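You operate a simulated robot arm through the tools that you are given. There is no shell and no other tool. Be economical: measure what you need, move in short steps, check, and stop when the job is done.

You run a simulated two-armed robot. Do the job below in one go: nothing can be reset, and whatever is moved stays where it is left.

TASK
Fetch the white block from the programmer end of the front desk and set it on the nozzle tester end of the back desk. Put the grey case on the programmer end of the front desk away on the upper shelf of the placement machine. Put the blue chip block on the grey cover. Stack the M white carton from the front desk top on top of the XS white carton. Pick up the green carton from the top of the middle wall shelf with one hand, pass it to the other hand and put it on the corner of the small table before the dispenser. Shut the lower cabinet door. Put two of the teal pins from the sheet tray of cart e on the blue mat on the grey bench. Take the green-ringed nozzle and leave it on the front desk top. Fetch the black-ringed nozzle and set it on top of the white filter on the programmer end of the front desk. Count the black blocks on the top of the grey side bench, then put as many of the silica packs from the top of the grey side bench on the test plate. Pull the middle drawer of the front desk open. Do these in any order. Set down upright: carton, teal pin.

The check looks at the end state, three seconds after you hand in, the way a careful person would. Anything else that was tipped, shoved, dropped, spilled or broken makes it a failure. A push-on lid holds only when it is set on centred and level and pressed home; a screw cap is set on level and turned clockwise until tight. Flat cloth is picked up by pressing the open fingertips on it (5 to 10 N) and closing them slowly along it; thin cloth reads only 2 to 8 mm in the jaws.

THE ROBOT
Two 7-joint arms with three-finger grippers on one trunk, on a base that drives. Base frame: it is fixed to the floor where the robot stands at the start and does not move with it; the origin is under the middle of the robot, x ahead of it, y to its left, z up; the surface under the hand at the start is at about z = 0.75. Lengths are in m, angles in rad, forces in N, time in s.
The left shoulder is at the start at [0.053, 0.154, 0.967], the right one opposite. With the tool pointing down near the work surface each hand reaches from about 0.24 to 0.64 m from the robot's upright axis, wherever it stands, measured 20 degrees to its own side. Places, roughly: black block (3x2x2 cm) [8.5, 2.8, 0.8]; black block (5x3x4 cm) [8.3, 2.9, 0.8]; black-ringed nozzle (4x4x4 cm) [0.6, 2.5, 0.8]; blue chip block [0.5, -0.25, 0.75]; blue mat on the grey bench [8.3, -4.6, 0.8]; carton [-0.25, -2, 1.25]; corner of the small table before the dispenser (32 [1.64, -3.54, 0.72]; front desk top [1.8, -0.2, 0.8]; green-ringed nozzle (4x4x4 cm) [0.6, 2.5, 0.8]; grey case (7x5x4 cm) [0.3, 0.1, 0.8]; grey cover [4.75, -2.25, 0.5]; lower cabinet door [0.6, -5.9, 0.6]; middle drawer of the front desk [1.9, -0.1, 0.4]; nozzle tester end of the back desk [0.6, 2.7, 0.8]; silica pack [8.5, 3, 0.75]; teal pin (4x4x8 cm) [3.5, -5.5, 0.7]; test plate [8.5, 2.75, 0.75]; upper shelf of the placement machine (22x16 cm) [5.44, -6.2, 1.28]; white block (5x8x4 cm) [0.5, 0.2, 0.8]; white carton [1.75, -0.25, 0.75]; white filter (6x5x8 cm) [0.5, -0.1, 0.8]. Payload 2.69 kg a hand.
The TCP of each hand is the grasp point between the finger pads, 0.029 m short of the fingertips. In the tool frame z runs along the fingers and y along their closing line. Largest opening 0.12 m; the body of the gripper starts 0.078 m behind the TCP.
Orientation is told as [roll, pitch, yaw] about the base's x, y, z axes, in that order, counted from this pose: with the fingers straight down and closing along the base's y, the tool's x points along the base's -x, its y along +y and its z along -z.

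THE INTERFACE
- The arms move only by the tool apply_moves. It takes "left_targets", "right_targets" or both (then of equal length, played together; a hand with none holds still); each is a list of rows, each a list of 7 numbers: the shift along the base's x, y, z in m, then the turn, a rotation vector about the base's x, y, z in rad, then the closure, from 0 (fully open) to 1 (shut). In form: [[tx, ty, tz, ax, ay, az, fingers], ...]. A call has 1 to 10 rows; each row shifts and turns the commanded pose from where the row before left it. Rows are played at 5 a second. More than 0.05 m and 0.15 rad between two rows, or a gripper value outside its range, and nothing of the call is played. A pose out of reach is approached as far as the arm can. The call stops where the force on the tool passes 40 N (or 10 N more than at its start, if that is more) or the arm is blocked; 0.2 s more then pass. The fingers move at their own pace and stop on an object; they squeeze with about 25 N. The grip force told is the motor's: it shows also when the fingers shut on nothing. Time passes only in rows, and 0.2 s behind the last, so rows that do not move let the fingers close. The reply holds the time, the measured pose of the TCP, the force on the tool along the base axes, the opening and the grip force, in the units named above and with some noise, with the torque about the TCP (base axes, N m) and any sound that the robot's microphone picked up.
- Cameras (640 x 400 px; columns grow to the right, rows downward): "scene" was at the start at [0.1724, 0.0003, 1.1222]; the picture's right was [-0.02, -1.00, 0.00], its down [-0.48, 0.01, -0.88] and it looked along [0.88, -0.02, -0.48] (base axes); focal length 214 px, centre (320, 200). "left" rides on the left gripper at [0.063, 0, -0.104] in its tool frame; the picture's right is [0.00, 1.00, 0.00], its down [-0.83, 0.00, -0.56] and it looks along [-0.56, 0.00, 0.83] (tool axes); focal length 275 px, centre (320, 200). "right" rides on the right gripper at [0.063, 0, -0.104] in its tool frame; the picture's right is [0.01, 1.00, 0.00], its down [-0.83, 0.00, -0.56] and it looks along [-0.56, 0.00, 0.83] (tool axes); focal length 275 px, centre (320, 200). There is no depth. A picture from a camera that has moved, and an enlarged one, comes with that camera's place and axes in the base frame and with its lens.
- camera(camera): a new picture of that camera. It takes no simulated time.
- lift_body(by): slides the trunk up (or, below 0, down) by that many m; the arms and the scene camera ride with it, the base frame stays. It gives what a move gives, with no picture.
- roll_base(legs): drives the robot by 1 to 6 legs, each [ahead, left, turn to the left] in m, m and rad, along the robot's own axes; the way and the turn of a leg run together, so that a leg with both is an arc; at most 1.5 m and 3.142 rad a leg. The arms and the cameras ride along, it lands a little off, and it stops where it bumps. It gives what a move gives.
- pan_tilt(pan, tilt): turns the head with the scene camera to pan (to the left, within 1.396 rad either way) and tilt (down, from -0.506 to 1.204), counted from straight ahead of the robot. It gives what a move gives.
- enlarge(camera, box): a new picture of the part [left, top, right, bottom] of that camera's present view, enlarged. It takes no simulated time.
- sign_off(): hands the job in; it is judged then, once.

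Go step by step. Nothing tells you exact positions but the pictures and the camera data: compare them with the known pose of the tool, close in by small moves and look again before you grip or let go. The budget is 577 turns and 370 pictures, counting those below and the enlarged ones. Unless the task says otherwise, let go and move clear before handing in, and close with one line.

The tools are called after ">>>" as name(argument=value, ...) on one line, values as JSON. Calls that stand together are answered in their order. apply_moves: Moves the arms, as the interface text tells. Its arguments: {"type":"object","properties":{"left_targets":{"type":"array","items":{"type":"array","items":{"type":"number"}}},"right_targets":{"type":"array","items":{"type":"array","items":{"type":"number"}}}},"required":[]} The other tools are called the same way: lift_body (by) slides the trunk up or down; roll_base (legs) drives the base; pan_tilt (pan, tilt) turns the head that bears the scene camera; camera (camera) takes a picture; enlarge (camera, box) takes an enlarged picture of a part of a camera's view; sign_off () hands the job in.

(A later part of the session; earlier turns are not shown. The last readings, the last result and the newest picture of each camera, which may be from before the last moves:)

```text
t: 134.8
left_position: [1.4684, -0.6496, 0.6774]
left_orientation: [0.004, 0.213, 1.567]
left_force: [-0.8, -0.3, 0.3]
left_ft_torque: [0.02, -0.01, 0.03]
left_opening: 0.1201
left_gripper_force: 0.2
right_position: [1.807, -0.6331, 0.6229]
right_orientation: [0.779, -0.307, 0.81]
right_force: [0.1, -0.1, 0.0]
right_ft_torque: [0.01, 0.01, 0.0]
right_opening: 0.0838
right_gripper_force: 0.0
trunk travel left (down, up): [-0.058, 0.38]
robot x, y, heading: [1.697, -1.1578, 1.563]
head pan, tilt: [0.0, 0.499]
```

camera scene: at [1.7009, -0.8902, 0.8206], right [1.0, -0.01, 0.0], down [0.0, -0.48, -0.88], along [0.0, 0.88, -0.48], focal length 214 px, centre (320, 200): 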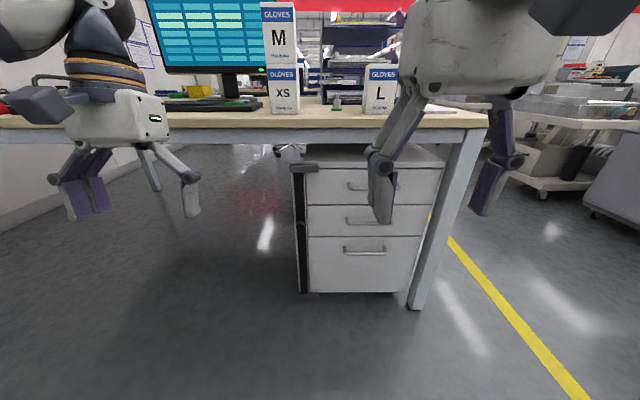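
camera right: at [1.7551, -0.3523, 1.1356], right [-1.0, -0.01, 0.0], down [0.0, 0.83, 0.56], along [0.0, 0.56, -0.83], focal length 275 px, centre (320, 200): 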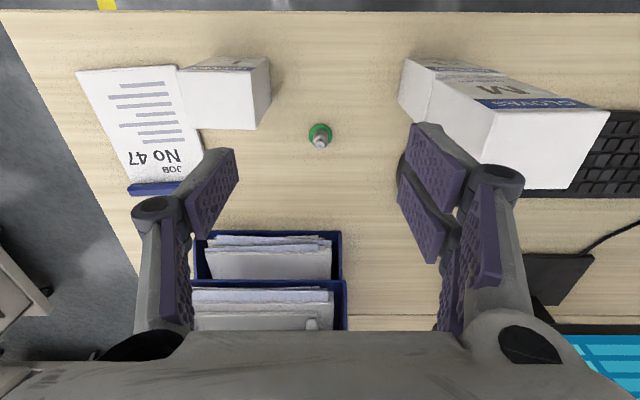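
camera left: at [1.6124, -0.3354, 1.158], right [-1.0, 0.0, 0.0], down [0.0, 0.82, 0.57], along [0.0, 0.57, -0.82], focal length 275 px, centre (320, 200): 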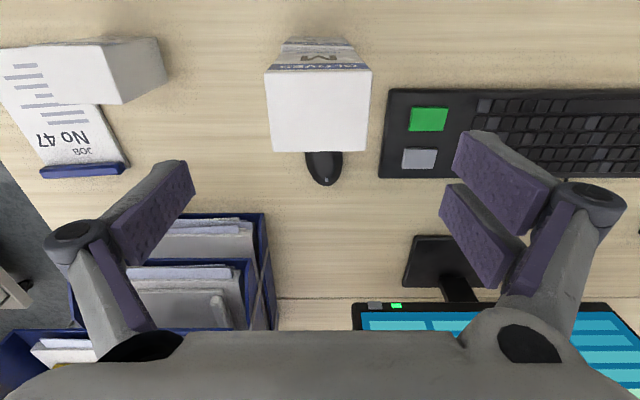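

>>> apply_moves(right_targets=[[0, 0.012, -0.016, 0.0866, 0.0866, -0.0866, 0.3], [0, 0.012, -0.016, 0.0866, 0.0866, -0.0866, 0.3], [0, 0.012, -0.016, 0.0866, 0.0866, -0.0866, 0.3], [0, 0.012, -0.016, 0.0866, 0.0866, -0.0866, 0.3], [0, 0.012, -0.016, 0.0866, 0.0866, -0.0866, 0.3], [0, 0.012, -0.016, 0.0866, 0.0866, -0.0866, 0.3], [0, 0.0, -0.016, 0.08, 0.08, -0.08, 0.3]])

>>> camera(camera="right")

>>> camera(camera="scene")

```text
t: 136.4
left_position: [1.4692, -0.6497, 0.6776]
left_orientation: [0.003, 0.213, 1.567]
left_force: [-0.5, 0.2, 0.0]
left_ft_torque: [-0.02, 0.04, 0.01]
left_opening: 0.1203
left_gripper_force: 0.0
right_position: [1.8191, -0.5603, 0.745]
right_orientation: [1.533, -0.003, 0.049]
right_force: [0.5, 0.0, -0.9]
right_ft_torque: [0.01, 0.04, -0.01]
right_opening: 0.0839
right_gripper_force: 0.1
right hand out of reach, approached as far as the arm can: row 4, 5, 6, 7
trunk travel left (down, up): [-0.058, 0.38]
robot x, y, heading: [1.6989, -1.1552, 1.565]
head pan, tilt: [0.0, 0.499]
```

```text
313 pictures are left
camera right: at [1.7609, -0.6681, 0.7466], right [-0.01, 0.04, 1.0], down [0.86, -0.51, 0.03], along [0.51, 0.86, -0.03], focal length 275 px, centre (320, 200)
```

right: 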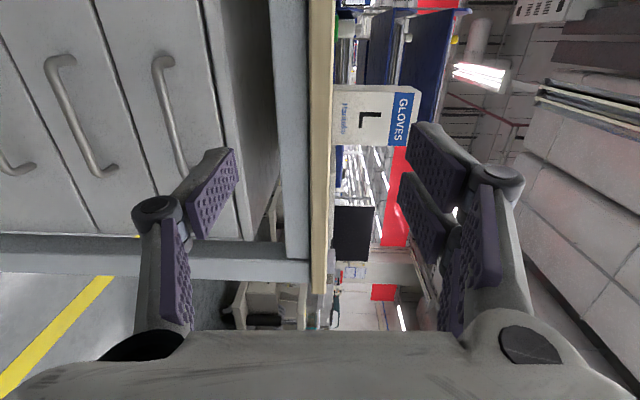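

```text
312 pictures are left
camera scene: at [1.7009, -0.89, 0.8205], right [1.0, -0.01, 0.0], down [0.0, -0.48, -0.88], along [0.0, 0.88, -0.48], focal length 214 px, centre (320, 200)
```

scene: 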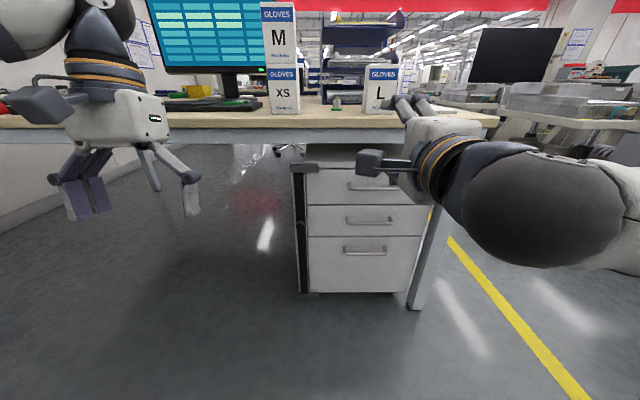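

The arm can't get low while fully horizontal. I tilt the hand about 30° downward, which raises the wrist.

>>> apply_moves(right_targets=[[0, 0, 0, -0.13, 0, 0, 0.3], [0, 0, 0, -0.13, 0, 0, 0.3], [0, 0, 0, -0.13, 0, 0, 0.3], [0, 0, 0, -0.13, 0, 0, 0.3]])

```text
t: 137.4
left_position: [1.4678, -0.6494, 0.6791]
left_orientation: [0.003, 0.214, 1.565]
left_force: [0.0, -1.3, 0.2]
left_ft_torque: [0.01, -0.06, -0.03]
left_opening: 0.12
left_gripper_force: 0.1
right_position: [1.8177, -0.5604, 0.7442]
right_orientation: [1.046, 0.024, 0.04]
right_force: [-0.5, -0.4, 0.2]
right_ft_torque: [0.0, 0.02, -0.02]
right_opening: 0.0841
right_gripper_force: 0.0
trunk travel left (down, up): [-0.058, 0.38]
robot x, y, heading: [1.6989, -1.1557, 1.57]
head pan, tilt: [0.0, 0.499]
```

Reach is fine here; the command was just reset. I lower toward z 0.5.

>>> apply_moves(right_targets=[[0.01, 0, -0.045, 0, 0, 0, 0.3], [0.01, 0, -0.045, 0, 0, 0, 0.3], [0.01, 0, -0.045, 0, 0, 0, 0.3], [0.01, 0, -0.045, 0, 0, 0, 0.3], [0, 0, -0.045, 0, 0, 0, 0.3]])

>>> camera(camera="right")

```text
t: 138.6
left_position: [1.4681, -0.6497, 0.677]
left_orientation: [0.003, 0.214, 1.567]
left_force: [0.2, -0.1, -1.6]
left_ft_torque: [-0.02, 0.0, -0.02]
left_opening: 0.12
left_gripper_force: 0.0
right_position: [1.856, -0.5612, 0.5176]
right_orientation: [1.05, 0.021, 0.039]
right_force: [0.3, 0.5, -0.7]
right_ft_torque: [0.04, -0.01, -0.02]
right_opening: 0.0838
right_gripper_force: 0.1
trunk travel left (down, up): [-0.058, 0.38]
robot x, y, heading: [1.7001, -1.1524, 1.567]
head pan, tilt: [0.0, 0.499]
```

```text
311 pictures are left
camera right: at [1.7987, -0.6558, 0.5704], right [0.0, 0.5, 0.87], down [0.86, -0.45, 0.26], along [0.52, 0.74, -0.43], focal length 275 px, centre (320, 200)
```

right: 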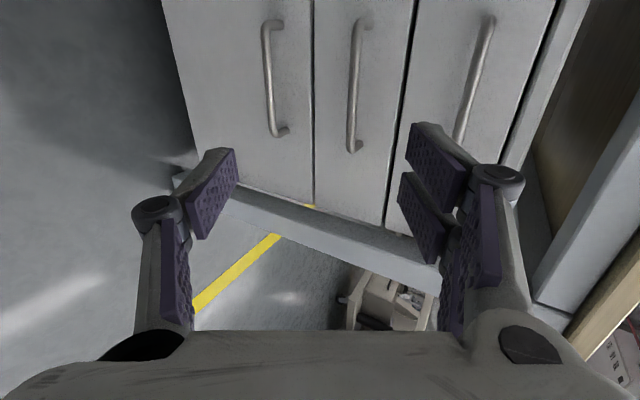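

I see the handles clearly; middle bar ≈ [1.862, -0.33, 0.428]. I approach to 8 cm short along the tool axis and look.

>>> apply_moves(right_targets=[[0.002, 0.04, -0.012, 0, 0, 0, 0.5], [0.002, 0.04, -0.012, 0, 0, 0, 0.5], [0.002, 0.04, -0.013, 0, 0, 0, 0.5], [0, 0.042, -0.013, 0, 0, 0, 0.5]])

>>> camera(camera="right")

```text
t: 139.6
left_position: [1.4681, -0.6502, 0.6771]
left_orientation: [0.003, 0.214, 1.567]
left_force: [0.1, -0.4, -0.1]
left_ft_torque: [0.0, 0.02, 0.01]
left_opening: 0.1202
left_gripper_force: 0.2
right_position: [1.8644, -0.3994, 0.4669]
right_orientation: [1.047, 0.023, 0.04]
right_force: [1.3, 0.5, 0.6]
right_ft_torque: [-0.03, 0.01, 0.03]
right_opening: 0.0598
right_gripper_force: 0.0
trunk travel left (down, up): [-0.058, 0.38]
robot x, y, heading: [1.7017, -1.1551, 1.565]
head pan, tilt: [0.0, 0.499]
```

```text
310 pictures are left
camera right: at [1.8058, -0.4927, 0.519], right [0.0, 0.5, 0.87], down [0.86, -0.45, 0.26], along [0.52, 0.74, -0.43], focal length 275 px, centre (320, 200)
```

right: 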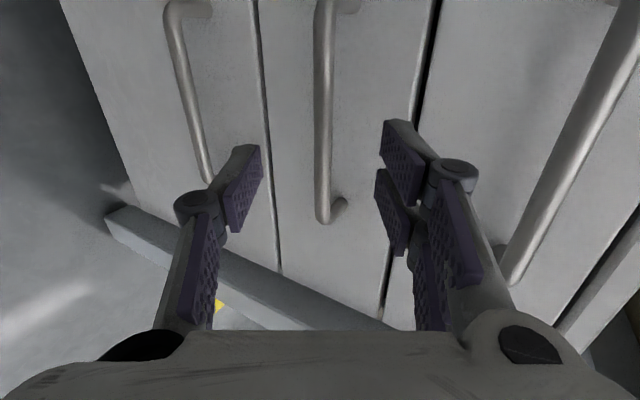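

The bar is lined up with the jaw centre, about 9 cm ahead. I advance 7.8 cm and close.

>>> apply_moves(right_targets=[[0, 0.0347, -0.0199, 0, 0, 0, 0.55], [0, 0.0173, -0.01, 0, 0, 0, 0.55], [0, 0.0087, -0.005, 0, 0, 0, 0.55], [0, 0.0069, -0.004, 0, 0, 0, 0.55]])

>>> camera(camera="right")

```text
t: 140.6
left_position: [1.4679, -0.6498, 0.678]
left_orientation: [0.001, 0.21, 1.565]
left_force: [-1.0, 1.1, -0.5]
left_ft_torque: [0.0, -0.03, 0.0]
left_opening: 0.1199
left_gripper_force: 0.1
right_position: [1.8635, -0.3316, 0.4271]
right_orientation: [1.047, 0.023, 0.039]
right_force: [0.7, -5.5, 3.5]
right_ft_torque: [0.13, -0.02, 0.0]
right_opening: 0.0631
right_gripper_force: 0.9
trunk travel left (down, up): [-0.058, 0.38]
robot x, y, heading: [1.7007, -1.1517, 1.565]
head pan, tilt: [0.0, 0.499]
```

```text
309 pictures are left
camera right: at [1.806, -0.4259, 0.4805], right [0.0, 0.5, 0.87], down [0.86, -0.45, 0.26], along [0.52, 0.74, -0.43], focal length 275 px, centre (320, 200)
```

right: 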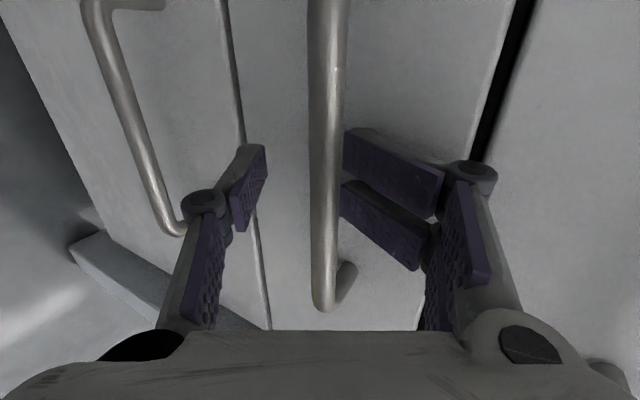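

The upper finger touches the drawer face, bar between the pads. I back 3 mm and close.

>>> apply_moves(right_targets=[[0, -0.003, 0.001, 0, 0, 0, 0.7], [0, 0, 0, 0, 0, 0, 1], [0, 0, 0, 0, 0, 0, 1]])

>>> camera(camera="right")

```text
t: 141.4
left_position: [1.4682, -0.651, 0.6774]
left_orientation: [0.004, 0.211, 1.565]
left_force: [0.3, 0.5, 0.3]
left_ft_torque: [-0.01, 0.03, -0.01]
left_opening: 0.1201
left_gripper_force: 0.0
right_position: [1.8639, -0.3349, 0.4318]
right_orientation: [1.049, 0.025, 0.039]
right_force: [0.4, 3.2, 6.7]
right_ft_torque: [-0.02, 0.39, -0.31]
right_opening: 0.0145
right_gripper_force: 38.5
trunk travel left (down, up): [-0.058, 0.38]
robot x, y, heading: [1.7016, -1.1546, 1.565]
head pan, tilt: [0.0, 0.499]
```

```text
308 pictures are left
camera right: at [1.8057, -0.4283, 0.4838], right [0.0, 0.5, 0.87], down [0.86, -0.45, 0.26], along [0.52, 0.74, -0.43], focal length 275 px, centre (320, 200)
```

right: 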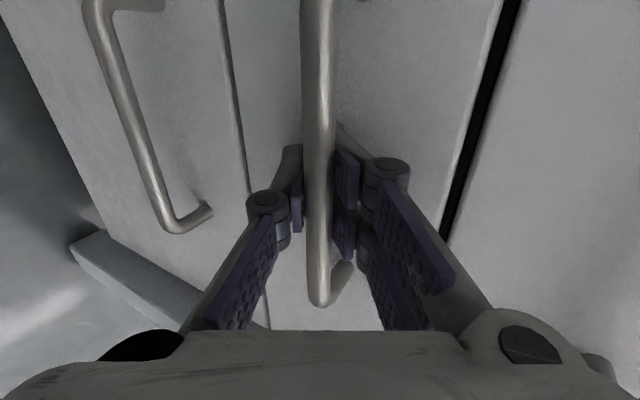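

The bar is gripped. I pull gently toward -y to see whether it opens.

>>> apply_moves(right_targets=[[0, -0.01, 0, 0, 0, 0, 1], [0, -0.015, 0, 0, 0, 0, 1], [0, -0.02, 0, 0, 0, 0, 1], [0, -0.02, 0, 0, 0, 0, 1]])

```text
t: 142.4
left_position: [1.4681, -0.6492, 0.6777]
left_orientation: [0.004, 0.213, 1.566]
left_force: [-0.4, -0.2, -0.1]
left_ft_torque: [0.01, 0.0, 0.02]
left_opening: 0.1199
left_gripper_force: 0.1
right_position: [1.8649, -0.3989, 0.4309]
right_orientation: [1.048, 0.023, 0.04]
right_force: [-2.5, -1.3, 5.2]
right_ft_torque: [-0.12, 0.13, -0.43]
right_opening: 0.0147
right_gripper_force: 37.5
trunk travel left (down, up): [-0.058, 0.38]
robot x, y, heading: [1.7003, -1.1542, 1.566]
head pan, tilt: [0.0, 0.499]
```

It's sliding freely. I pull it further out.

>>> apply_moves(right_targets=[[0, -0.03, 0, 0, 0, 0, 1], [0, -0.03, 0, 0, 0, 0, 1], [0, -0.03, 0, 0, 0, 0, 1], [0, -0.03, 0, 0, 0, 0, 1], [0, -0.03, 0, 0, 0, 0, 1], [0, -0.02, 0, 0, 0, 0, 1]])

>>> camera(camera="scene")

```text
t: 143.1
left_position: [1.4679, -0.6492, 0.6767]
left_orientation: [0.003, 0.213, 1.568]
left_force: [0.0, 0.4, 0.0]
left_ft_torque: [0.01, 0.02, -0.01]
left_opening: 0.1202
left_gripper_force: 0.1
right_position: [1.8646, -0.4683, 0.4325]
right_orientation: [1.005, 0.024, 0.043]
right_force: [-0.6, -2.1, -12.8]
right_ft_torque: [0.0, 0.67, -0.08]
right_opening: 0.0141
right_gripper_force: 38.5
right hand out of reach, approached as far as the arm can: row 2, 3
trunk travel left (down, up): [-0.058, 0.38]
robot x, y, heading: [1.6998, -1.1527, 1.566]
head pan, tilt: [0.0, 0.499]
stopped in row 3 (right hand): the force on the tool passed its limit at 48 N (the readings are from after the stop); the commanded pose is now the measured one
```

```text
307 pictures are left
camera scene: at [1.7007, -0.8896, 0.8204], right [1.0, 0.0, 0.0], down [0.0, -0.48, -0.88], along [0.0, 0.88, -0.48], focal length 214 px, centre (320, 200)
```

scene: 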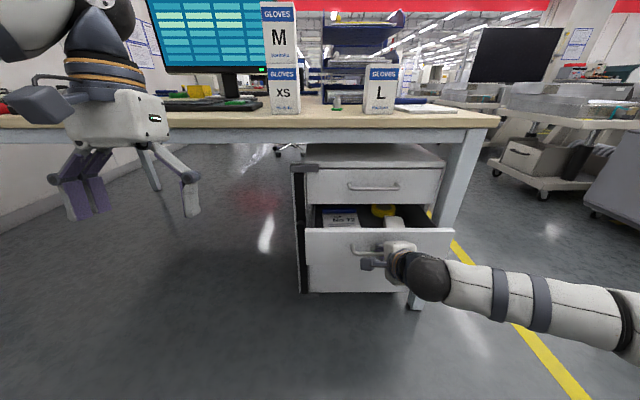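

The drawer is open ~13 cm; I pull it further by backing the base.

>>> roll_base(legs=[[-0.1, 0, 0]])

>>> camera(camera="scene")

```text
t: 144.3
left_position: [1.4679, -0.7473, 0.6759]
left_orientation: [0.004, 0.215, 1.568]
left_force: [0.5, -0.4, 0.4]
left_ft_torque: [0.01, 0.01, 0.04]
left_opening: 0.12
left_gripper_force: 0.0
right_position: [1.865, -0.5649, 0.4331]
right_orientation: [1.006, 0.024, 0.044]
right_force: [1.5, -1.6, -28.2]
right_ft_torque: [0.11, 0.41, -0.32]
right_opening: 0.0144
right_gripper_force: 38.2
trunk travel left (down, up): [-0.058, 0.38]
robot x, y, heading: [1.6996, -1.2519, 1.565]
head pan, tilt: [0.0, 0.499]
```

```text
306 pictures are left
camera scene: at [1.7004, -0.9865, 0.8199], right [1.0, 0.0, 0.0], down [0.0, -0.48, -0.88], along [0.0, 0.88, -0.48], focal length 214 px, centre (320, 200)
```

scene: 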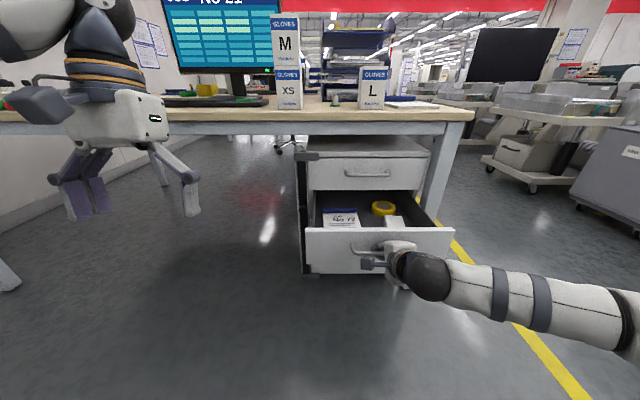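

Opened about 23 cm. A further 6 cm.

>>> roll_base(legs=[[-0.06, 0, 0]])

```text
t: 145.2
left_position: [1.4671, -0.8084, 0.6773]
left_orientation: [0.004, 0.213, 1.568]
left_force: [0.4, -0.8, -0.2]
left_ft_torque: [-0.01, 0.03, -0.02]
left_opening: 0.12
left_gripper_force: 0.1
right_position: [1.8649, -0.6274, 0.4317]
right_orientation: [1.004, 0.024, 0.041]
right_force: [5.6, -2.0, -11.7]
right_ft_torque: [-0.1, 0.66, -0.24]
right_opening: 0.0139
right_gripper_force: 38.6
trunk travel left (down, up): [-0.058, 0.38]
robot x, y, heading: [1.6985, -1.3104, 1.569]
head pan, tilt: [0.0, 0.499]
```

Open ~29 cm. I release the handle, then withdraw.

>>> apply_moves(right_targets=[[0, 0, 0, 0, 0, 0, 0.5], [0, 0, 0, 0, 0, 0, 0.25], [0, 0, 0.008, 0, 0, 0, 0.25]])

>>> roll_base(legs=[[-0.15, 0, 0]])

>>> camera(camera="scene")

```text
t: 146.1
left_position: [1.4668, -0.81, 0.6781]
left_orientation: [0.004, 0.212, 1.568]
left_force: [-0.1, 0.4, 0.2]
left_ft_torque: [0.01, -0.01, -0.02]
left_opening: 0.12
left_gripper_force: 0.1
right_position: [1.864, -0.6277, 0.441]
right_orientation: [1.007, 0.022, 0.043]
right_force: [0.3, 0.2, 0.1]
right_ft_torque: [0.03, 0.03, -0.01]
right_opening: 0.0898
right_gripper_force: 0.2
trunk travel left (down, up): [-0.058, 0.38]
robot x, y, heading: [1.7014, -1.3154, 1.566]
head pan, tilt: [0.0, 0.499]
```

```text
t: 147.4
left_position: [1.4672, -0.9596, 0.677]
left_orientation: [0.004, 0.214, 1.567]
left_force: [-1.0, -0.3, 0.3]
left_ft_torque: [-0.03, 0.04, -0.03]
left_opening: 0.12
left_gripper_force: 0.1
right_position: [1.8654, -0.7785, 0.4409]
right_orientation: [1.006, 0.021, 0.042]
right_force: [0.3, -0.2, 0.1]
right_ft_torque: [-0.01, -0.01, 0.0]
right_opening: 0.09
right_gripper_force: 0.1
trunk travel left (down, up): [-0.058, 0.38]
robot x, y, heading: [1.701, -1.4659, 1.57]
head pan, tilt: [0.0, 0.499]
```

```text
305 pictures are left
camera scene: at [1.6993, -1.2, 0.8205], right [1.0, 0.0, 0.0], down [0.0, -0.48, -0.88], along [0.0, 0.88, -0.48], focal length 214 px, centre (320, 200)
```

scene: 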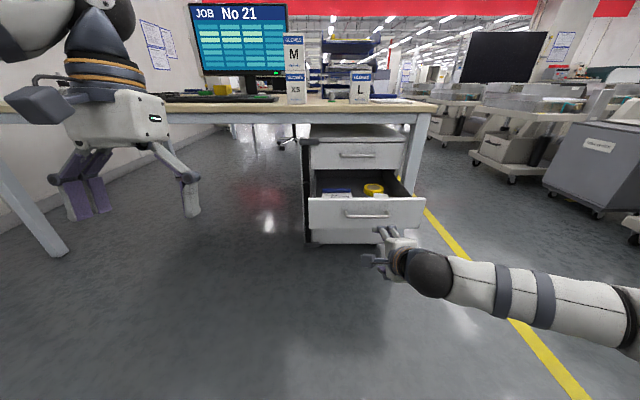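

The drawer stands open. I raise the trunk and bring the right hand back to pointing down.

>>> lift_body(by=0.28)

>>> apply_moves(right_targets=[[0, -0.02, 0.02, -0.0603, -0.0603, 0.1096, 0.3], [0, -0.02, 0.02, -0.0603, -0.0603, 0.1096, 0.3], [0, -0.02, 0.02, -0.0603, -0.0603, 0.1096, 0.3], [0, -0.02, 0.02, -0.0603, -0.0603, 0.1096, 0.3], [0, -0.02, 0.02, -0.0603, -0.0603, 0.1096, 0.3], [0, -0.02, 0.02, -0.0603, -0.0603, 0.1096, 0.3], [0, -0.02, 0.02, -0.0603, -0.0603, 0.1096, 0.3]])

>>> apply_moves(right_targets=[[0, -0.02, 0.02, -0.0603, -0.0603, 0.1096, 0.3], [0, -0.02, 0.02, -0.0603, -0.0603, 0.1096, 0.3], [0, -0.02, 0.02, -0.0603, -0.0603, 0.1096, 0.3], [0, -0.02, 0.02, -0.0603, -0.0603, 0.1096, 0.3], [0, -0.02, 0.02, -0.0603, -0.0603, 0.1096, 0.3], [0, -0.02, 0.02, -0.0603, -0.0603, 0.1096, 0.3]])

```text
t: 150.3
left_position: [1.4672, -0.9595, 0.9559]
left_orientation: [0.005, 0.215, 1.566]
left_force: [0.7, 0.6, 0.2]
left_ft_torque: [-0.02, 0.04, -0.01]
left_opening: 0.1201
left_gripper_force: 0.0
right_position: [1.8642, -0.7779, 0.7199]
right_orientation: [1.005, 0.022, 0.041]
right_force: [-0.8, -0.6, 0.3]
right_ft_torque: [0.02, -0.02, 0.0]
right_opening: 0.0898
right_gripper_force: 0.1
trunk travel left (down, up): [-0.338, 0.1]
robot x, y, heading: [1.6994, -1.4637, 1.559]
head pan, tilt: [0.0, 0.499]
```

```text
t: 151.9
left_position: [1.4672, -0.9596, 0.9578]
left_orientation: [0.002, 0.215, 1.567]
left_force: [-0.3, 0.3, -0.2]
left_ft_torque: [0.03, 0.05, 0.0]
left_opening: 0.1199
left_gripper_force: 0.1
right_position: [1.8666, -0.917, 0.8604]
right_orientation: [0.457, -0.171, 0.874]
right_force: [-0.2, -0.5, 0.4]
right_ft_torque: [0.0, 0.02, 0.05]
right_opening: 0.0841
right_gripper_force: 0.0
trunk travel left (down, up): [-0.338, 0.1]
robot x, y, heading: [1.6978, -1.4643, 1.566]
head pan, tilt: [0.0, 0.499]
```

```text
t: 153.3
left_position: [1.4678, -0.9611, 0.9576]
left_orientation: [0.005, 0.214, 1.566]
left_force: [-0.8, 0.6, 0.1]
left_ft_torque: [0.01, 0.0, -0.01]
left_opening: 0.1203
left_gripper_force: 0.1
right_position: [1.8647, -1.0394, 0.9818]
right_orientation: [0.001, 0.047, 1.576]
right_force: [-0.2, 0.2, 0.1]
right_ft_torque: [0.0, -0.02, 0.0]
right_opening: 0.084
right_gripper_force: 0.0
trunk travel left (down, up): [-0.338, 0.1]
robot x, y, heading: [1.6967, -1.466, 1.56]
head pan, tilt: [0.0, 0.499]
```

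Both arms are back. I level the left hand, turn to face the wall shelves (toward -x) and look.

>>> apply_moves(left_targets=[[0, -0.02, 0.02, 0.107, 0, 0, 0.2], [0, -0.02, 0.02, 0.107, 0, 0, 0.2]], right_targets=[[0, 0, 0.01, 0.024, 0, 0, 0.3], [0, 0, 0.01, 0.024, 0, 0, 0.3]])

>>> roll_base(legs=[[0, 0, 1.571]])

>>> pan_tilt(pan=0.2, tilt=0.15)

>>> camera(camera="scene")

```text
t: 153.9
left_position: [1.467, -1.0001, 0.9983]
left_orientation: [0.006, -0.006, 1.569]
left_force: [0.5, -0.1, -0.2]
left_ft_torque: [0.0, -0.01, 0.01]
left_opening: 0.096
left_gripper_force: 0.2
right_position: [1.8631, -1.0377, 1.0026]
right_orientation: [0.0, -0.002, 1.575]
right_force: [-0.5, -0.7, -0.8]
right_ft_torque: [0.02, -0.01, -0.04]
right_opening: 0.084
right_gripper_force: 0.0
trunk travel left (down, up): [-0.338, 0.1]
robot x, y, heading: [1.6972, -1.4628, 1.564]
head pan, tilt: [0.0, 0.499]
```

```text
t: 158.0
left_position: [1.2268, -1.68, 0.9982]
left_orientation: [0.004, -0.001, 3.103]
left_force: [0.0, 1.7, 0.2]
left_ft_torque: [-0.01, -0.04, 0.01]
left_opening: 0.0961
left_gripper_force: 0.0
right_position: [1.2777, -1.2837, 1.0011]
right_orientation: [0.001, -0.001, 3.111]
right_force: [0.2, -0.2, -0.2]
right_ft_torque: [0.0, 0.01, 0.01]
right_opening: 0.0838
right_gripper_force: 0.1
trunk travel left (down, up): [-0.338, 0.1]
robot x, y, heading: [1.6968, -1.4617, 3.109]
head pan, tilt: [0.0, 0.499]
```

```text
t: 158.8
left_position: [1.2263, -1.6801, 0.9982]
left_orientation: [0.004, -0.001, 3.103]
left_force: [-0.4, 0.4, -0.3]
left_ft_torque: [0.05, -0.01, -0.05]
left_opening: 0.0959
left_gripper_force: 0.1
right_position: [1.2783, -1.2846, 1.002]
right_orientation: [0.001, -0.002, 3.11]
right_force: [0.2, -0.1, -0.4]
right_ft_torque: [0.01, -0.01, -0.01]
right_opening: 0.0842
right_gripper_force: 0.1
trunk travel left (down, up): [-0.338, 0.1]
robot x, y, heading: [1.6942, -1.4624, 3.103]
head pan, tilt: [0.201, 0.15]
```

```text
304 pictures are left
camera scene: at [1.5248, -1.4738, 1.1545], right [-0.16, 0.99, 0.0], down [0.15, 0.02, -0.99], along [-0.98, -0.16, -0.15], focal length 214 px, centre (320, 200)
```

scene: 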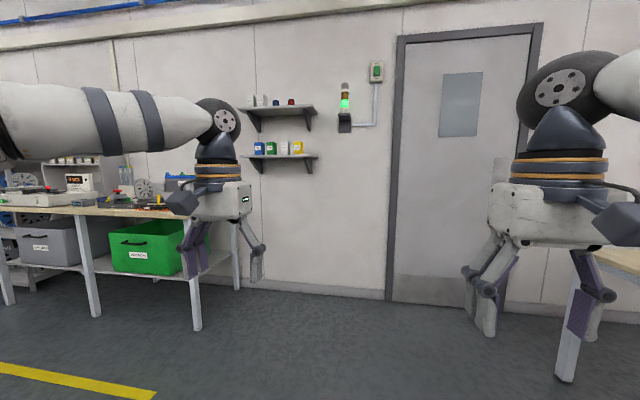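

The green carton is on the middle shelf at about [-0.25, -2.17, 1.3]. I drive closer, with it in front of the left hand.

>>> roll_base(legs=[[0, 0.54, 0.035], [0.95, 0, 0]])

>>> pan_tilt(pan=0.25, tilt=-0.1)

>>> camera(camera="scene")

```text
t: 168.0
left_position: [0.2788, -2.2344, 0.9975]
left_orientation: [0.005, -0.002, -3.141]
left_force: [-0.1, -0.4, -0.3]
left_ft_torque: [0.0, -0.01, 0.0]
left_opening: 0.096
left_gripper_force: 0.0
right_position: [0.3169, -1.8347, 1.0009]
right_orientation: [0.001, -0.001, -3.134]
right_force: [-0.6, 0.8, 0.2]
right_ft_torque: [0.03, -0.04, 0.01]
right_opening: 0.0842
right_gripper_force: 0.0
trunk travel left (down, up): [-0.338, 0.1]
robot x, y, heading: [0.74, -2.0015, 3.145]
head pan, tilt: [0.201, 0.15]
```

```text
t: 168.8
left_position: [0.2799, -2.2338, 0.9973]
left_orientation: [0.003, -0.002, -3.141]
left_force: [-0.2, 0.5, -0.8]
left_ft_torque: [0.01, 0.03, -0.02]
left_opening: 0.0959
left_gripper_force: 0.0
right_position: [0.3162, -1.8345, 1.0015]
right_orientation: [0.002, 0.0, -3.135]
right_force: [0.1, -0.8, 0.0]
right_ft_torque: [-0.03, 0.01, 0.01]
right_opening: 0.0841
right_gripper_force: 0.0
trunk travel left (down, up): [-0.338, 0.1]
robot x, y, heading: [0.7434, -2.0011, 3.143]
head pan, tilt: [0.25, -0.099]
```

```text
303 pictures are left
camera scene: at [0.5768, -2.0189, 1.1771], right [-0.25, 0.97, 0.0], down [-0.1, -0.02, -1.0], along [-0.96, -0.24, 0.1], focal length 214 px, centre (320, 200)
```

scene: 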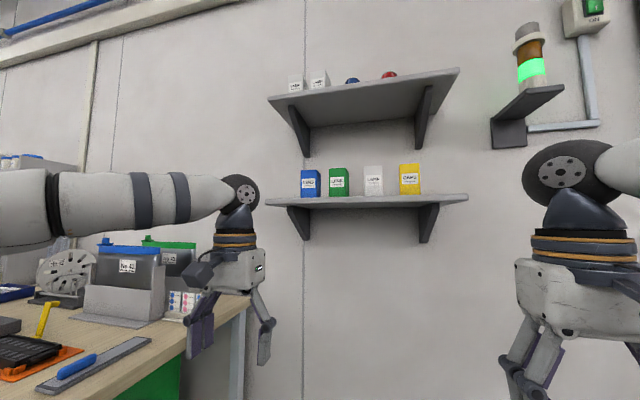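

>>> enlarge(camera="scene", box=[260, 130, 480, 250])

```text
2.91 times, centred on (370, 190) of scene
camera zoom: at [0.5768, -2.0189, 1.1771], right [-0.25, 0.97, 0.0], down [-0.1, -0.02, -1.0], along [-0.96, -0.24, 0.1], focal length 624 px, centre (174, 229)
```

zoom: 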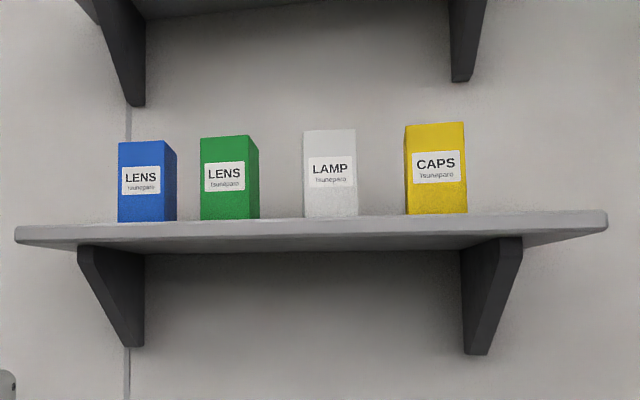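

The green "LENS" carton is about 5 cm wide and 10 cm tall, with free gaps either side. Plan: left hand tilted ~43° grips it low; right hand later takes it from above. I raise the trunk and tilt the left hand.

>>> lift_body(by=0.1)

>>> apply_moves(left_targets=[[0, 0.01, 0.03, 0, 0.125, 0, 0.2], [0, 0.01, 0.03, 0, 0.125, 0, 0.2], [0, 0.01, 0.03, 0, 0.125, 0, 0.2], [0, 0.01, 0.03, 0, 0.125, 0, 0.2], [0, 0.01, 0.03, 0, 0.125, 0, 0.2], [0, 0.01, 0.03, 0, 0.125, 0, 0.2]])

>>> camera(camera="left")

>>> camera(camera="scene")

```text
t: 170.1
left_position: [0.2773, -2.2329, 1.0949]
left_orientation: [0.005, 0.001, 3.141]
left_force: [-0.8, 0.3, -0.2]
left_ft_torque: [-0.04, -0.03, 0.01]
left_opening: 0.096
left_gripper_force: 0.1
right_position: [0.3142, -1.8346, 1.0996]
right_orientation: [0.001, 0.001, -3.133]
right_force: [-0.4, -0.2, 0.1]
right_ft_torque: [0.0, -0.02, 0.0]
right_opening: 0.0839
right_gripper_force: 0.2
trunk travel left (down, up): [-0.438, 0.0]
robot x, y, heading: [0.7413, -2.0006, 3.143]
head pan, tilt: [0.25, -0.099]
```

```text
t: 171.5
left_position: [0.2811, -2.1736, 1.2788]
left_orientation: [0.002, -0.755, -3.139]
left_force: [0.5, -0.9, 0.2]
left_ft_torque: [0.0, 0.03, 0.04]
left_opening: 0.0959
left_gripper_force: 0.0
right_position: [0.3164, -1.8353, 1.1013]
right_orientation: [0.003, -0.003, -3.135]
right_force: [0.4, 0.0, -1.1]
right_ft_torque: [0.01, 0.01, -0.02]
right_opening: 0.0839
right_gripper_force: 0.0
trunk travel left (down, up): [-0.438, 0.0]
robot x, y, heading: [0.7418, -2.005, 3.141]
head pan, tilt: [0.25, -0.099]
```

```text
301 pictures are left
camera left: at [0.3975, -2.1725, 1.3113], right [0.0, -1.0, 0.01], down [-0.22, 0.01, 0.97], along [-0.97, 0.0, -0.22], focal length 275 px, centre (320, 200)
```

left: 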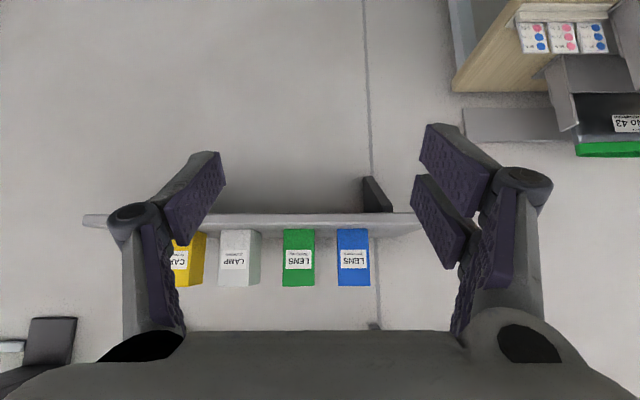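

```text
300 pictures are left
camera scene: at [0.6576, -2.0191, 1.2912], right [-0.25, 0.97, 0.0], down [-0.1, -0.02, -0.99], along [-0.96, -0.24, 0.1], focal length 214 px, centre (320, 200)
```

scene: 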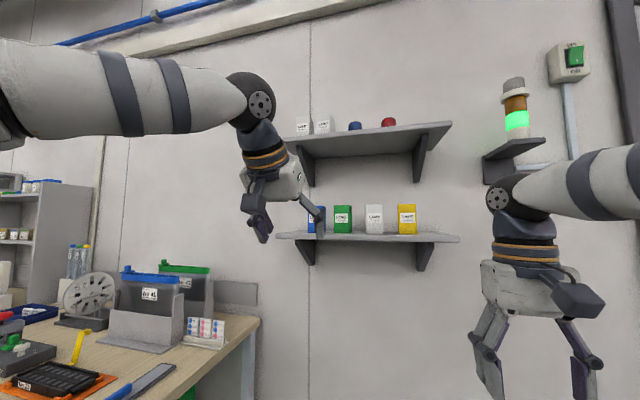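

Estimated green carton: centre x≈-0.14, y≈-2.132, z 1.255–1.353. I align y and height, then roll closer.

>>> apply_moves(left_targets=[[0, 0.02, 0.01, 0, 0, 0, 0.37], [0, 0.02, 0.01, 0, 0, 0, 0.37]])

>>> roll_base(legs=[[0.24, 0, 0]])

>>> camera(camera="left")

>>> camera(camera="scene")

```text
t: 172.1
left_position: [0.28, -2.133, 1.2981]
left_orientation: [0.004, -0.752, -3.142]
left_force: [0.3, 0.8, -0.5]
left_ft_torque: [-0.01, 0.0, 0.02]
left_opening: 0.0755
left_gripper_force: 0.1
right_position: [0.3159, -1.835, 1.101]
right_orientation: [0.003, -0.001, -3.135]
right_force: [0.1, 0.0, -0.9]
right_ft_torque: [0.02, 0.01, 0.01]
right_opening: 0.0841
right_gripper_force: 0.0
trunk travel left (down, up): [-0.438, 0.0]
robot x, y, heading: [0.7462, -2.0027, 3.141]
head pan, tilt: [0.25, -0.099]
```

```text
t: 173.8
left_position: [0.045, -2.1339, 1.2974]
left_orientation: [0.004, -0.752, -3.14]
left_force: [-0.2, 0.9, -1.1]
left_ft_torque: [-0.01, -0.02, -0.02]
left_opening: 0.0759
left_gripper_force: 0.0
right_position: [0.0811, -1.836, 1.1005]
right_orientation: [0.001, -0.003, -3.132]
right_force: [-0.1, -0.1, -0.4]
right_ft_torque: [0.05, -0.02, -0.01]
right_opening: 0.084
right_gripper_force: 0.1
trunk travel left (down, up): [-0.438, 0.0]
robot x, y, heading: [0.5097, -2.0017, -3.14]
head pan, tilt: [0.25, -0.099]
```

```text
299 pictures are left
camera left: at [0.1616, -2.1338, 1.3307], right [0.0, -1.0, 0.01], down [-0.23, 0.01, 0.97], along [-0.97, 0.0, -0.23], focal length 275 px, centre (320, 200)
```

left: 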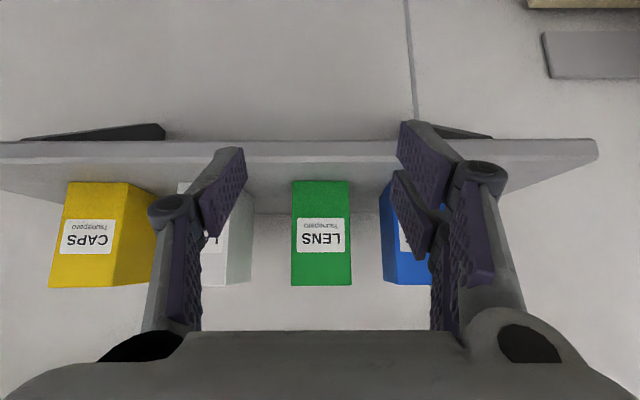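

```text
298 pictures are left
camera scene: at [0.4215, -2.0192, 1.2912], right [-0.25, 0.97, 0.0], down [-0.1, -0.02, -1.0], along [-0.96, -0.25, 0.1], focal length 214 px, centre (320, 200)
```

scene: 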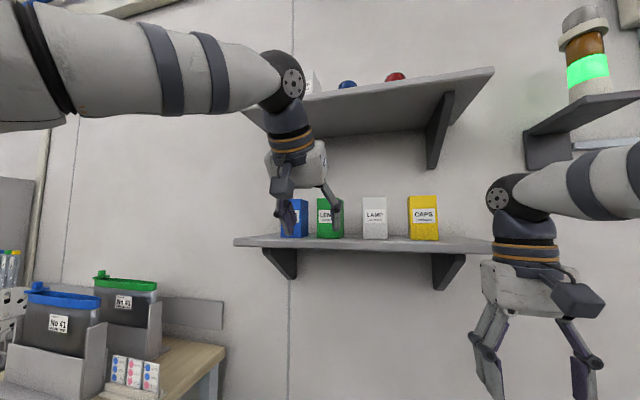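

Front face at x≈-0.11, centred. I roll 8 cm more then reach the last 9 cm with the arm.

>>> roll_base(legs=[[0.08, 0, 0]])

>>> apply_moves(left_targets=[[-0.03, -0.001, 0, 0, 0, 0, 0.37], [-0.025, 0, 0, 0, 0, 0, 0.37]])

>>> camera(camera="left")

>>> enlarge(camera="scene", box=[200, 150, 500, 330])

```text
t: 174.9
left_position: [-0.0327, -2.1347, 1.298]
left_orientation: [0.005, -0.753, -3.137]
left_force: [-1.7, -0.8, -0.6]
left_ft_torque: [-0.01, -0.01, -0.01]
left_opening: 0.0758
left_gripper_force: 0.0
right_position: [0.0013, -1.8366, 1.101]
right_orientation: [0.002, -0.003, -3.133]
right_force: [-0.2, -0.4, 0.4]
right_ft_torque: [0.04, -0.02, 0.0]
right_opening: 0.084
right_gripper_force: 0.0
trunk travel left (down, up): [-0.438, 0.0]
robot x, y, heading: [0.4336, -1.9963, -3.14]
head pan, tilt: [0.25, -0.099]
```

```text
t: 175.5
left_position: [-0.0878, -2.1346, 1.298]
left_orientation: [0.004, -0.751, -3.138]
left_force: [1.0, 0.0, -0.2]
left_ft_torque: [-0.04, -0.01, 0.01]
left_opening: 0.0751
left_gripper_force: 0.0
right_position: [0.0019, -1.8362, 1.1003]
right_orientation: [0.001, -0.002, -3.132]
right_force: [-0.2, 0.0, 0.2]
right_ft_torque: [0.02, -0.01, 0.0]
right_opening: 0.0841
right_gripper_force: 0.0
trunk travel left (down, up): [-0.438, 0.0]
robot x, y, heading: [0.4297, -2.0002, -3.137]
head pan, tilt: [0.25, -0.099]
```

```text
297 pictures are left
camera left: at [0.0288, -2.1345, 1.3312], right [0.0, -1.0, 0.01], down [-0.23, 0.01, 0.97], along [-0.97, 0.0, -0.23], focal length 275 px, centre (320, 200)
```

left: 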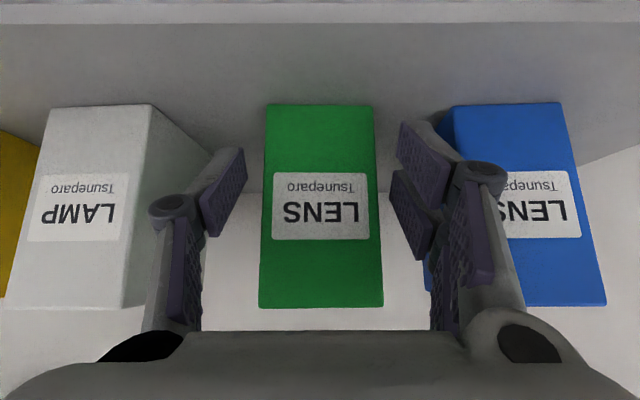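

```text
2.13 times, centred on (350, 240) of scene
camera zoom: at [0.343, -2.0192, 1.2909], right [-0.25, 0.97, 0.0], down [-0.1, -0.02, -1.0], along [-0.96, -0.25, 0.1], focal length 458 px, centre (256, 115)
```

zoom: 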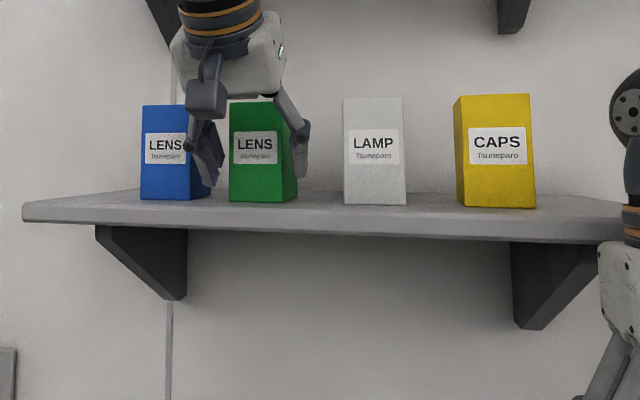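

Fingers are beside the carton; to keep the knuckles off the blue box I grip with the fingertips, 2 cm further in.

>>> apply_moves(left_targets=[[-0.012, 0.001, -0.003, 0, 0, 0, 0.42], [-0.01, 0, -0.003, 0, 0, 0, 0.42], [0, 0, 0, 0, 0, 0, 0.6], [0, 0, 0, 0, 0, 0, 1], [0, 0, 0, 0, 0, 0, 1]])

>>> camera(camera="left")

```text
t: 176.7
left_position: [-0.1091, -2.1351, 1.293]
left_orientation: [0.006, -0.754, -3.142]
left_force: [-0.6, 1.0, -0.1]
left_ft_torque: [0.0, -0.02, 0.01]
left_opening: 0.0555
left_gripper_force: 25.1
right_position: [0.0029, -1.8368, 1.1023]
right_orientation: [0.002, -0.001, -3.134]
right_force: [-0.1, 0.6, -0.1]
right_ft_torque: [-0.01, -0.03, -0.01]
right_opening: 0.0842
right_gripper_force: 0.0
trunk travel left (down, up): [-0.438, 0.0]
robot x, y, heading: [0.4302, -2.0031, -3.137]
head pan, tilt: [0.25, -0.099]
```

```text
295 pictures are left
camera left: at [0.0074, -2.1347, 1.326], right [0.0, -1.0, 0.01], down [-0.23, 0.01, 0.97], along [-0.97, 0.0, -0.23], focal length 275 px, centre (320, 200)
```

left: 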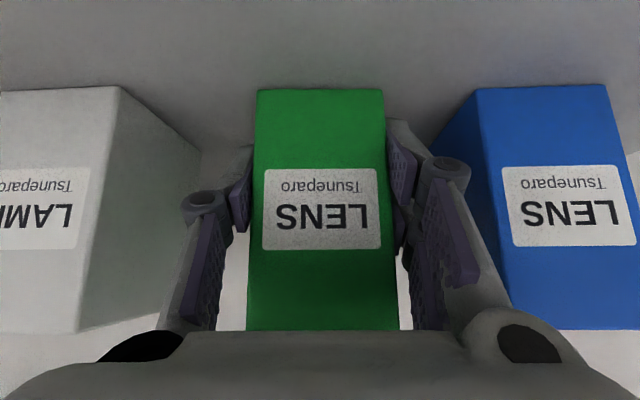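

Gripped at 0.0555 m. I lift 3 cm, draw it out, and back away.

>>> apply_moves(left_targets=[[0, 0, 0.015, 0, 0, 0, 1], [0, 0, 0.02, 0, 0, 0, 1], [0.03, 0, 0.01, 0, 0, 0, 1], [0.04, 0, 0, 0, 0, 0, 1], [0.04, 0, 0, 0, 0, 0, 1]])

>>> roll_base(legs=[[-0.6, 0, 0]])

>>> camera(camera="scene")

>>> camera(camera="left")

```text
t: 177.9
left_position: [0.0051, -2.1368, 1.3229]
left_orientation: [0.006, -0.756, -3.137]
left_force: [0.7, -0.2, -1.0]
left_ft_torque: [0.03, -0.03, 0.01]
left_opening: 0.0556
left_gripper_force: 25.1
left hand out of reach, approached as far as the arm can: row 2
right_position: [0.0021, -1.8371, 1.1018]
right_orientation: [0.001, -0.004, -3.132]
right_force: [-0.5, -0.2, -0.4]
right_ft_torque: [0.0, 0.03, 0.0]
right_opening: 0.084
right_gripper_force: 0.1
trunk travel left (down, up): [-0.438, 0.0]
robot x, y, heading: [0.4295, -2.0001, -3.141]
head pan, tilt: [0.25, -0.099]
```

```text
t: 181.3
left_position: [0.608, -2.1345, 1.3216]
left_orientation: [0.006, -0.751, 3.141]
left_force: [-0.1, 0.3, -1.1]
left_ft_torque: [0.03, -0.02, 0.01]
left_opening: 0.0556
left_gripper_force: 24.9
right_position: [0.6086, -1.8351, 1.1007]
right_orientation: [0.001, -0.001, -3.136]
right_force: [0.7, 0.7, -0.6]
right_ft_torque: [0.0, 0.03, -0.01]
right_opening: 0.0839
right_gripper_force: 0.1
trunk travel left (down, up): [-0.438, 0.0]
robot x, y, heading: [1.0348, -1.9987, 3.138]
head pan, tilt: [0.25, -0.099]
```

```text
294 pictures are left
camera scene: at [0.9492, -2.0195, 1.2911], right [-0.24, 0.97, 0.0], down [-0.1, -0.02, -0.99], along [-0.97, -0.24, 0.1], focal length 214 px, centre (320, 200)
```

scene: 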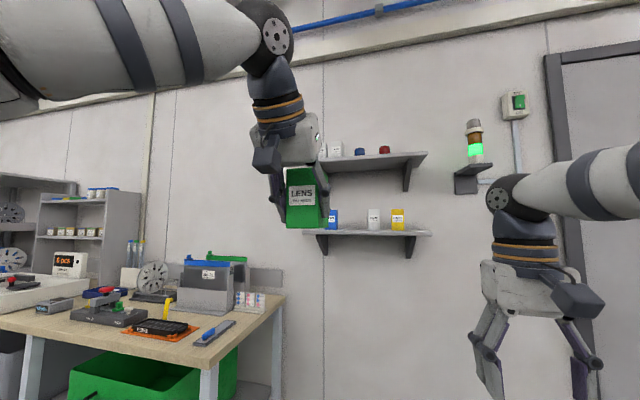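

```text
293 pictures are left
camera left: at [0.7249, -2.135, 1.3561], right [0.0, -1.0, 0.01], down [-0.23, 0.01, 0.97], along [-0.97, 0.0, -0.23], focal length 275 px, centre (320, 200)
```

left: 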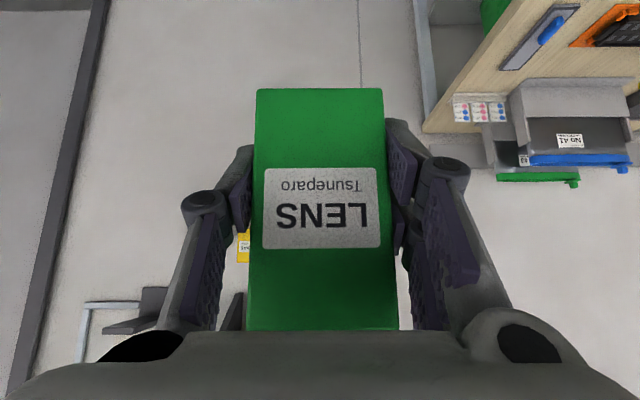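

Carton held upright. I bring the left hand to the centre line and lower it, and raise the right hand beside it for a handover from above.

>>> apply_moves(left_targets=[[0, 0.02, -0.025, 0, 0, 0, 1], [0, 0.02, -0.025, 0, 0, 0, 1], [0, 0.02, -0.025, 0, 0, 0, 1], [0, 0.02, -0.025, 0, 0, 0, 1], [0, 0.02, -0.025, 0, 0, 0, 1]], right_targets=[[-0.005, 0.01, 0.045, 0, 0, 0, 0.15], [-0.005, 0.01, 0.045, 0, 0, 0, 0.15], [-0.005, 0, 0.045, 0, 0, 0, 0.15], [-0.005, 0, 0.045, 0, 0, 0, 0.15], [-0.005, 0, 0.04, 0, 0, 0, 0.15]])

>>> pan_tilt(pan=0, tilt=0.1)

>>> camera(camera="scene")

>>> camera(camera="right")

```text
t: 182.5
left_position: [0.6077, -2.0349, 1.1979]
left_orientation: [0.005, -0.751, 3.139]
left_force: [-0.7, 1.0, -1.1]
left_ft_torque: [-0.01, -0.04, 0.03]
left_opening: 0.0552
left_gripper_force: 24.8
right_position: [0.6008, -1.8133, 1.207]
right_orientation: [0.003, -0.005, -3.137]
right_force: [0.3, 0.1, -0.2]
right_ft_torque: [0.01, 0.01, 0.01]
right_opening: 0.1018
right_gripper_force: 0.0
right hand out of reach, approached as far as the arm can: row 3, 4, 5
trunk travel left (down, up): [-0.438, 0.0]
robot x, y, heading: [1.0374, -1.9993, 3.137]
head pan, tilt: [0.25, -0.099]
```

```text
t: 183.3
left_position: [0.6058, -2.0355, 1.1994]
left_orientation: [0.004, -0.75, 3.139]
left_force: [0.4, 0.3, -1.5]
left_ft_torque: [-0.07, -0.03, 0.02]
left_opening: 0.0553
left_gripper_force: 25.5
right_position: [0.6013, -1.8137, 1.2064]
right_orientation: [0.003, -0.004, -3.136]
right_force: [0.1, -0.2, 0.0]
right_ft_torque: [0.0, -0.02, 0.0]
right_opening: 0.102
right_gripper_force: 0.1
trunk travel left (down, up): [-0.438, 0.0]
robot x, y, heading: [1.0365, -2.0005, 3.139]
head pan, tilt: [0.0, 0.099]
```

```text
292 pictures are left
camera scene: at [0.9415, -1.998, 1.2733], right [0.0, 1.0, 0.0], down [0.1, 0.0, -1.0], along [-1.0, 0.0, -0.1], focal length 214 px, centre (320, 200)
```

scene: 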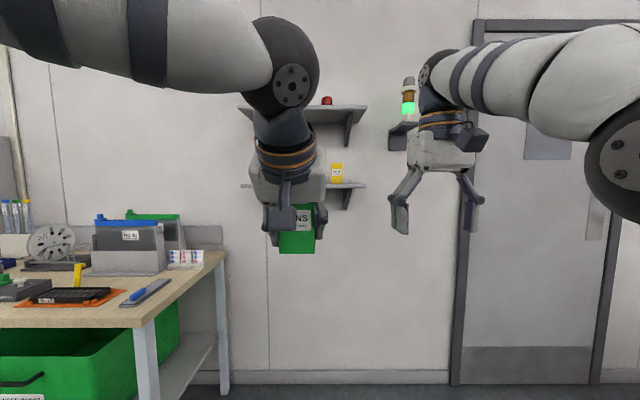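

```text
291 pictures are left
camera right: at [0.6648, -1.8141, 1.3093], right [0.01, -1.0, 0.0], down [-0.83, -0.01, 0.56], along [-0.56, -0.01, -0.83], focal length 275 px, centre (320, 200)
```

right: 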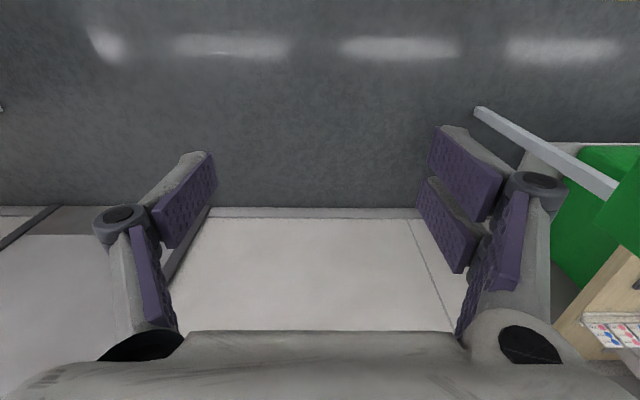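

The right hand tops out at z ≈ 1.21, so I lower the left hand by 12 cm first.

>>> apply_moves(left_targets=[[0, 0.005, -0.04, 0, 0, 0, 1], [0, 0.005, -0.04, 0, 0, 0, 1], [0, 0.005, -0.045, 0, 0, 0, 1]])

>>> camera(camera="scene")

```text
t: 184.1
left_position: [0.6083, -2.0188, 1.0729]
left_orientation: [0.003, -0.751, 3.14]
left_force: [0.3, 0.7, -1.1]
left_ft_torque: [-0.03, -0.03, 0.0]
left_opening: 0.0555
left_gripper_force: 25.2
right_position: [0.6008, -1.814, 1.207]
right_orientation: [0.0, -0.003, -3.136]
right_force: [1.1, 0.2, 0.9]
right_ft_torque: [-0.03, -0.05, 0.03]
right_opening: 0.1021
right_gripper_force: 0.1
trunk travel left (down, up): [-0.438, 0.0]
robot x, y, heading: [1.0346, -1.9994, 3.136]
head pan, tilt: [0.0, 0.099]
```

```text
290 pictures are left
camera scene: at [0.9411, -1.9975, 1.2731], right [0.0, 1.0, 0.0], down [0.1, 0.0, -0.99], along [-0.99, 0.0, -0.1], focal length 214 px, centre (320, 200)
```

scene: 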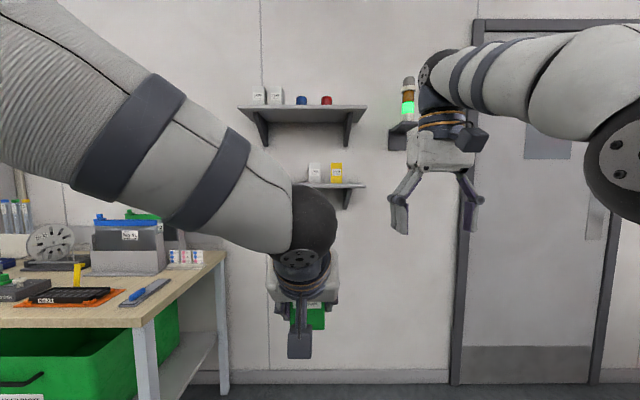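

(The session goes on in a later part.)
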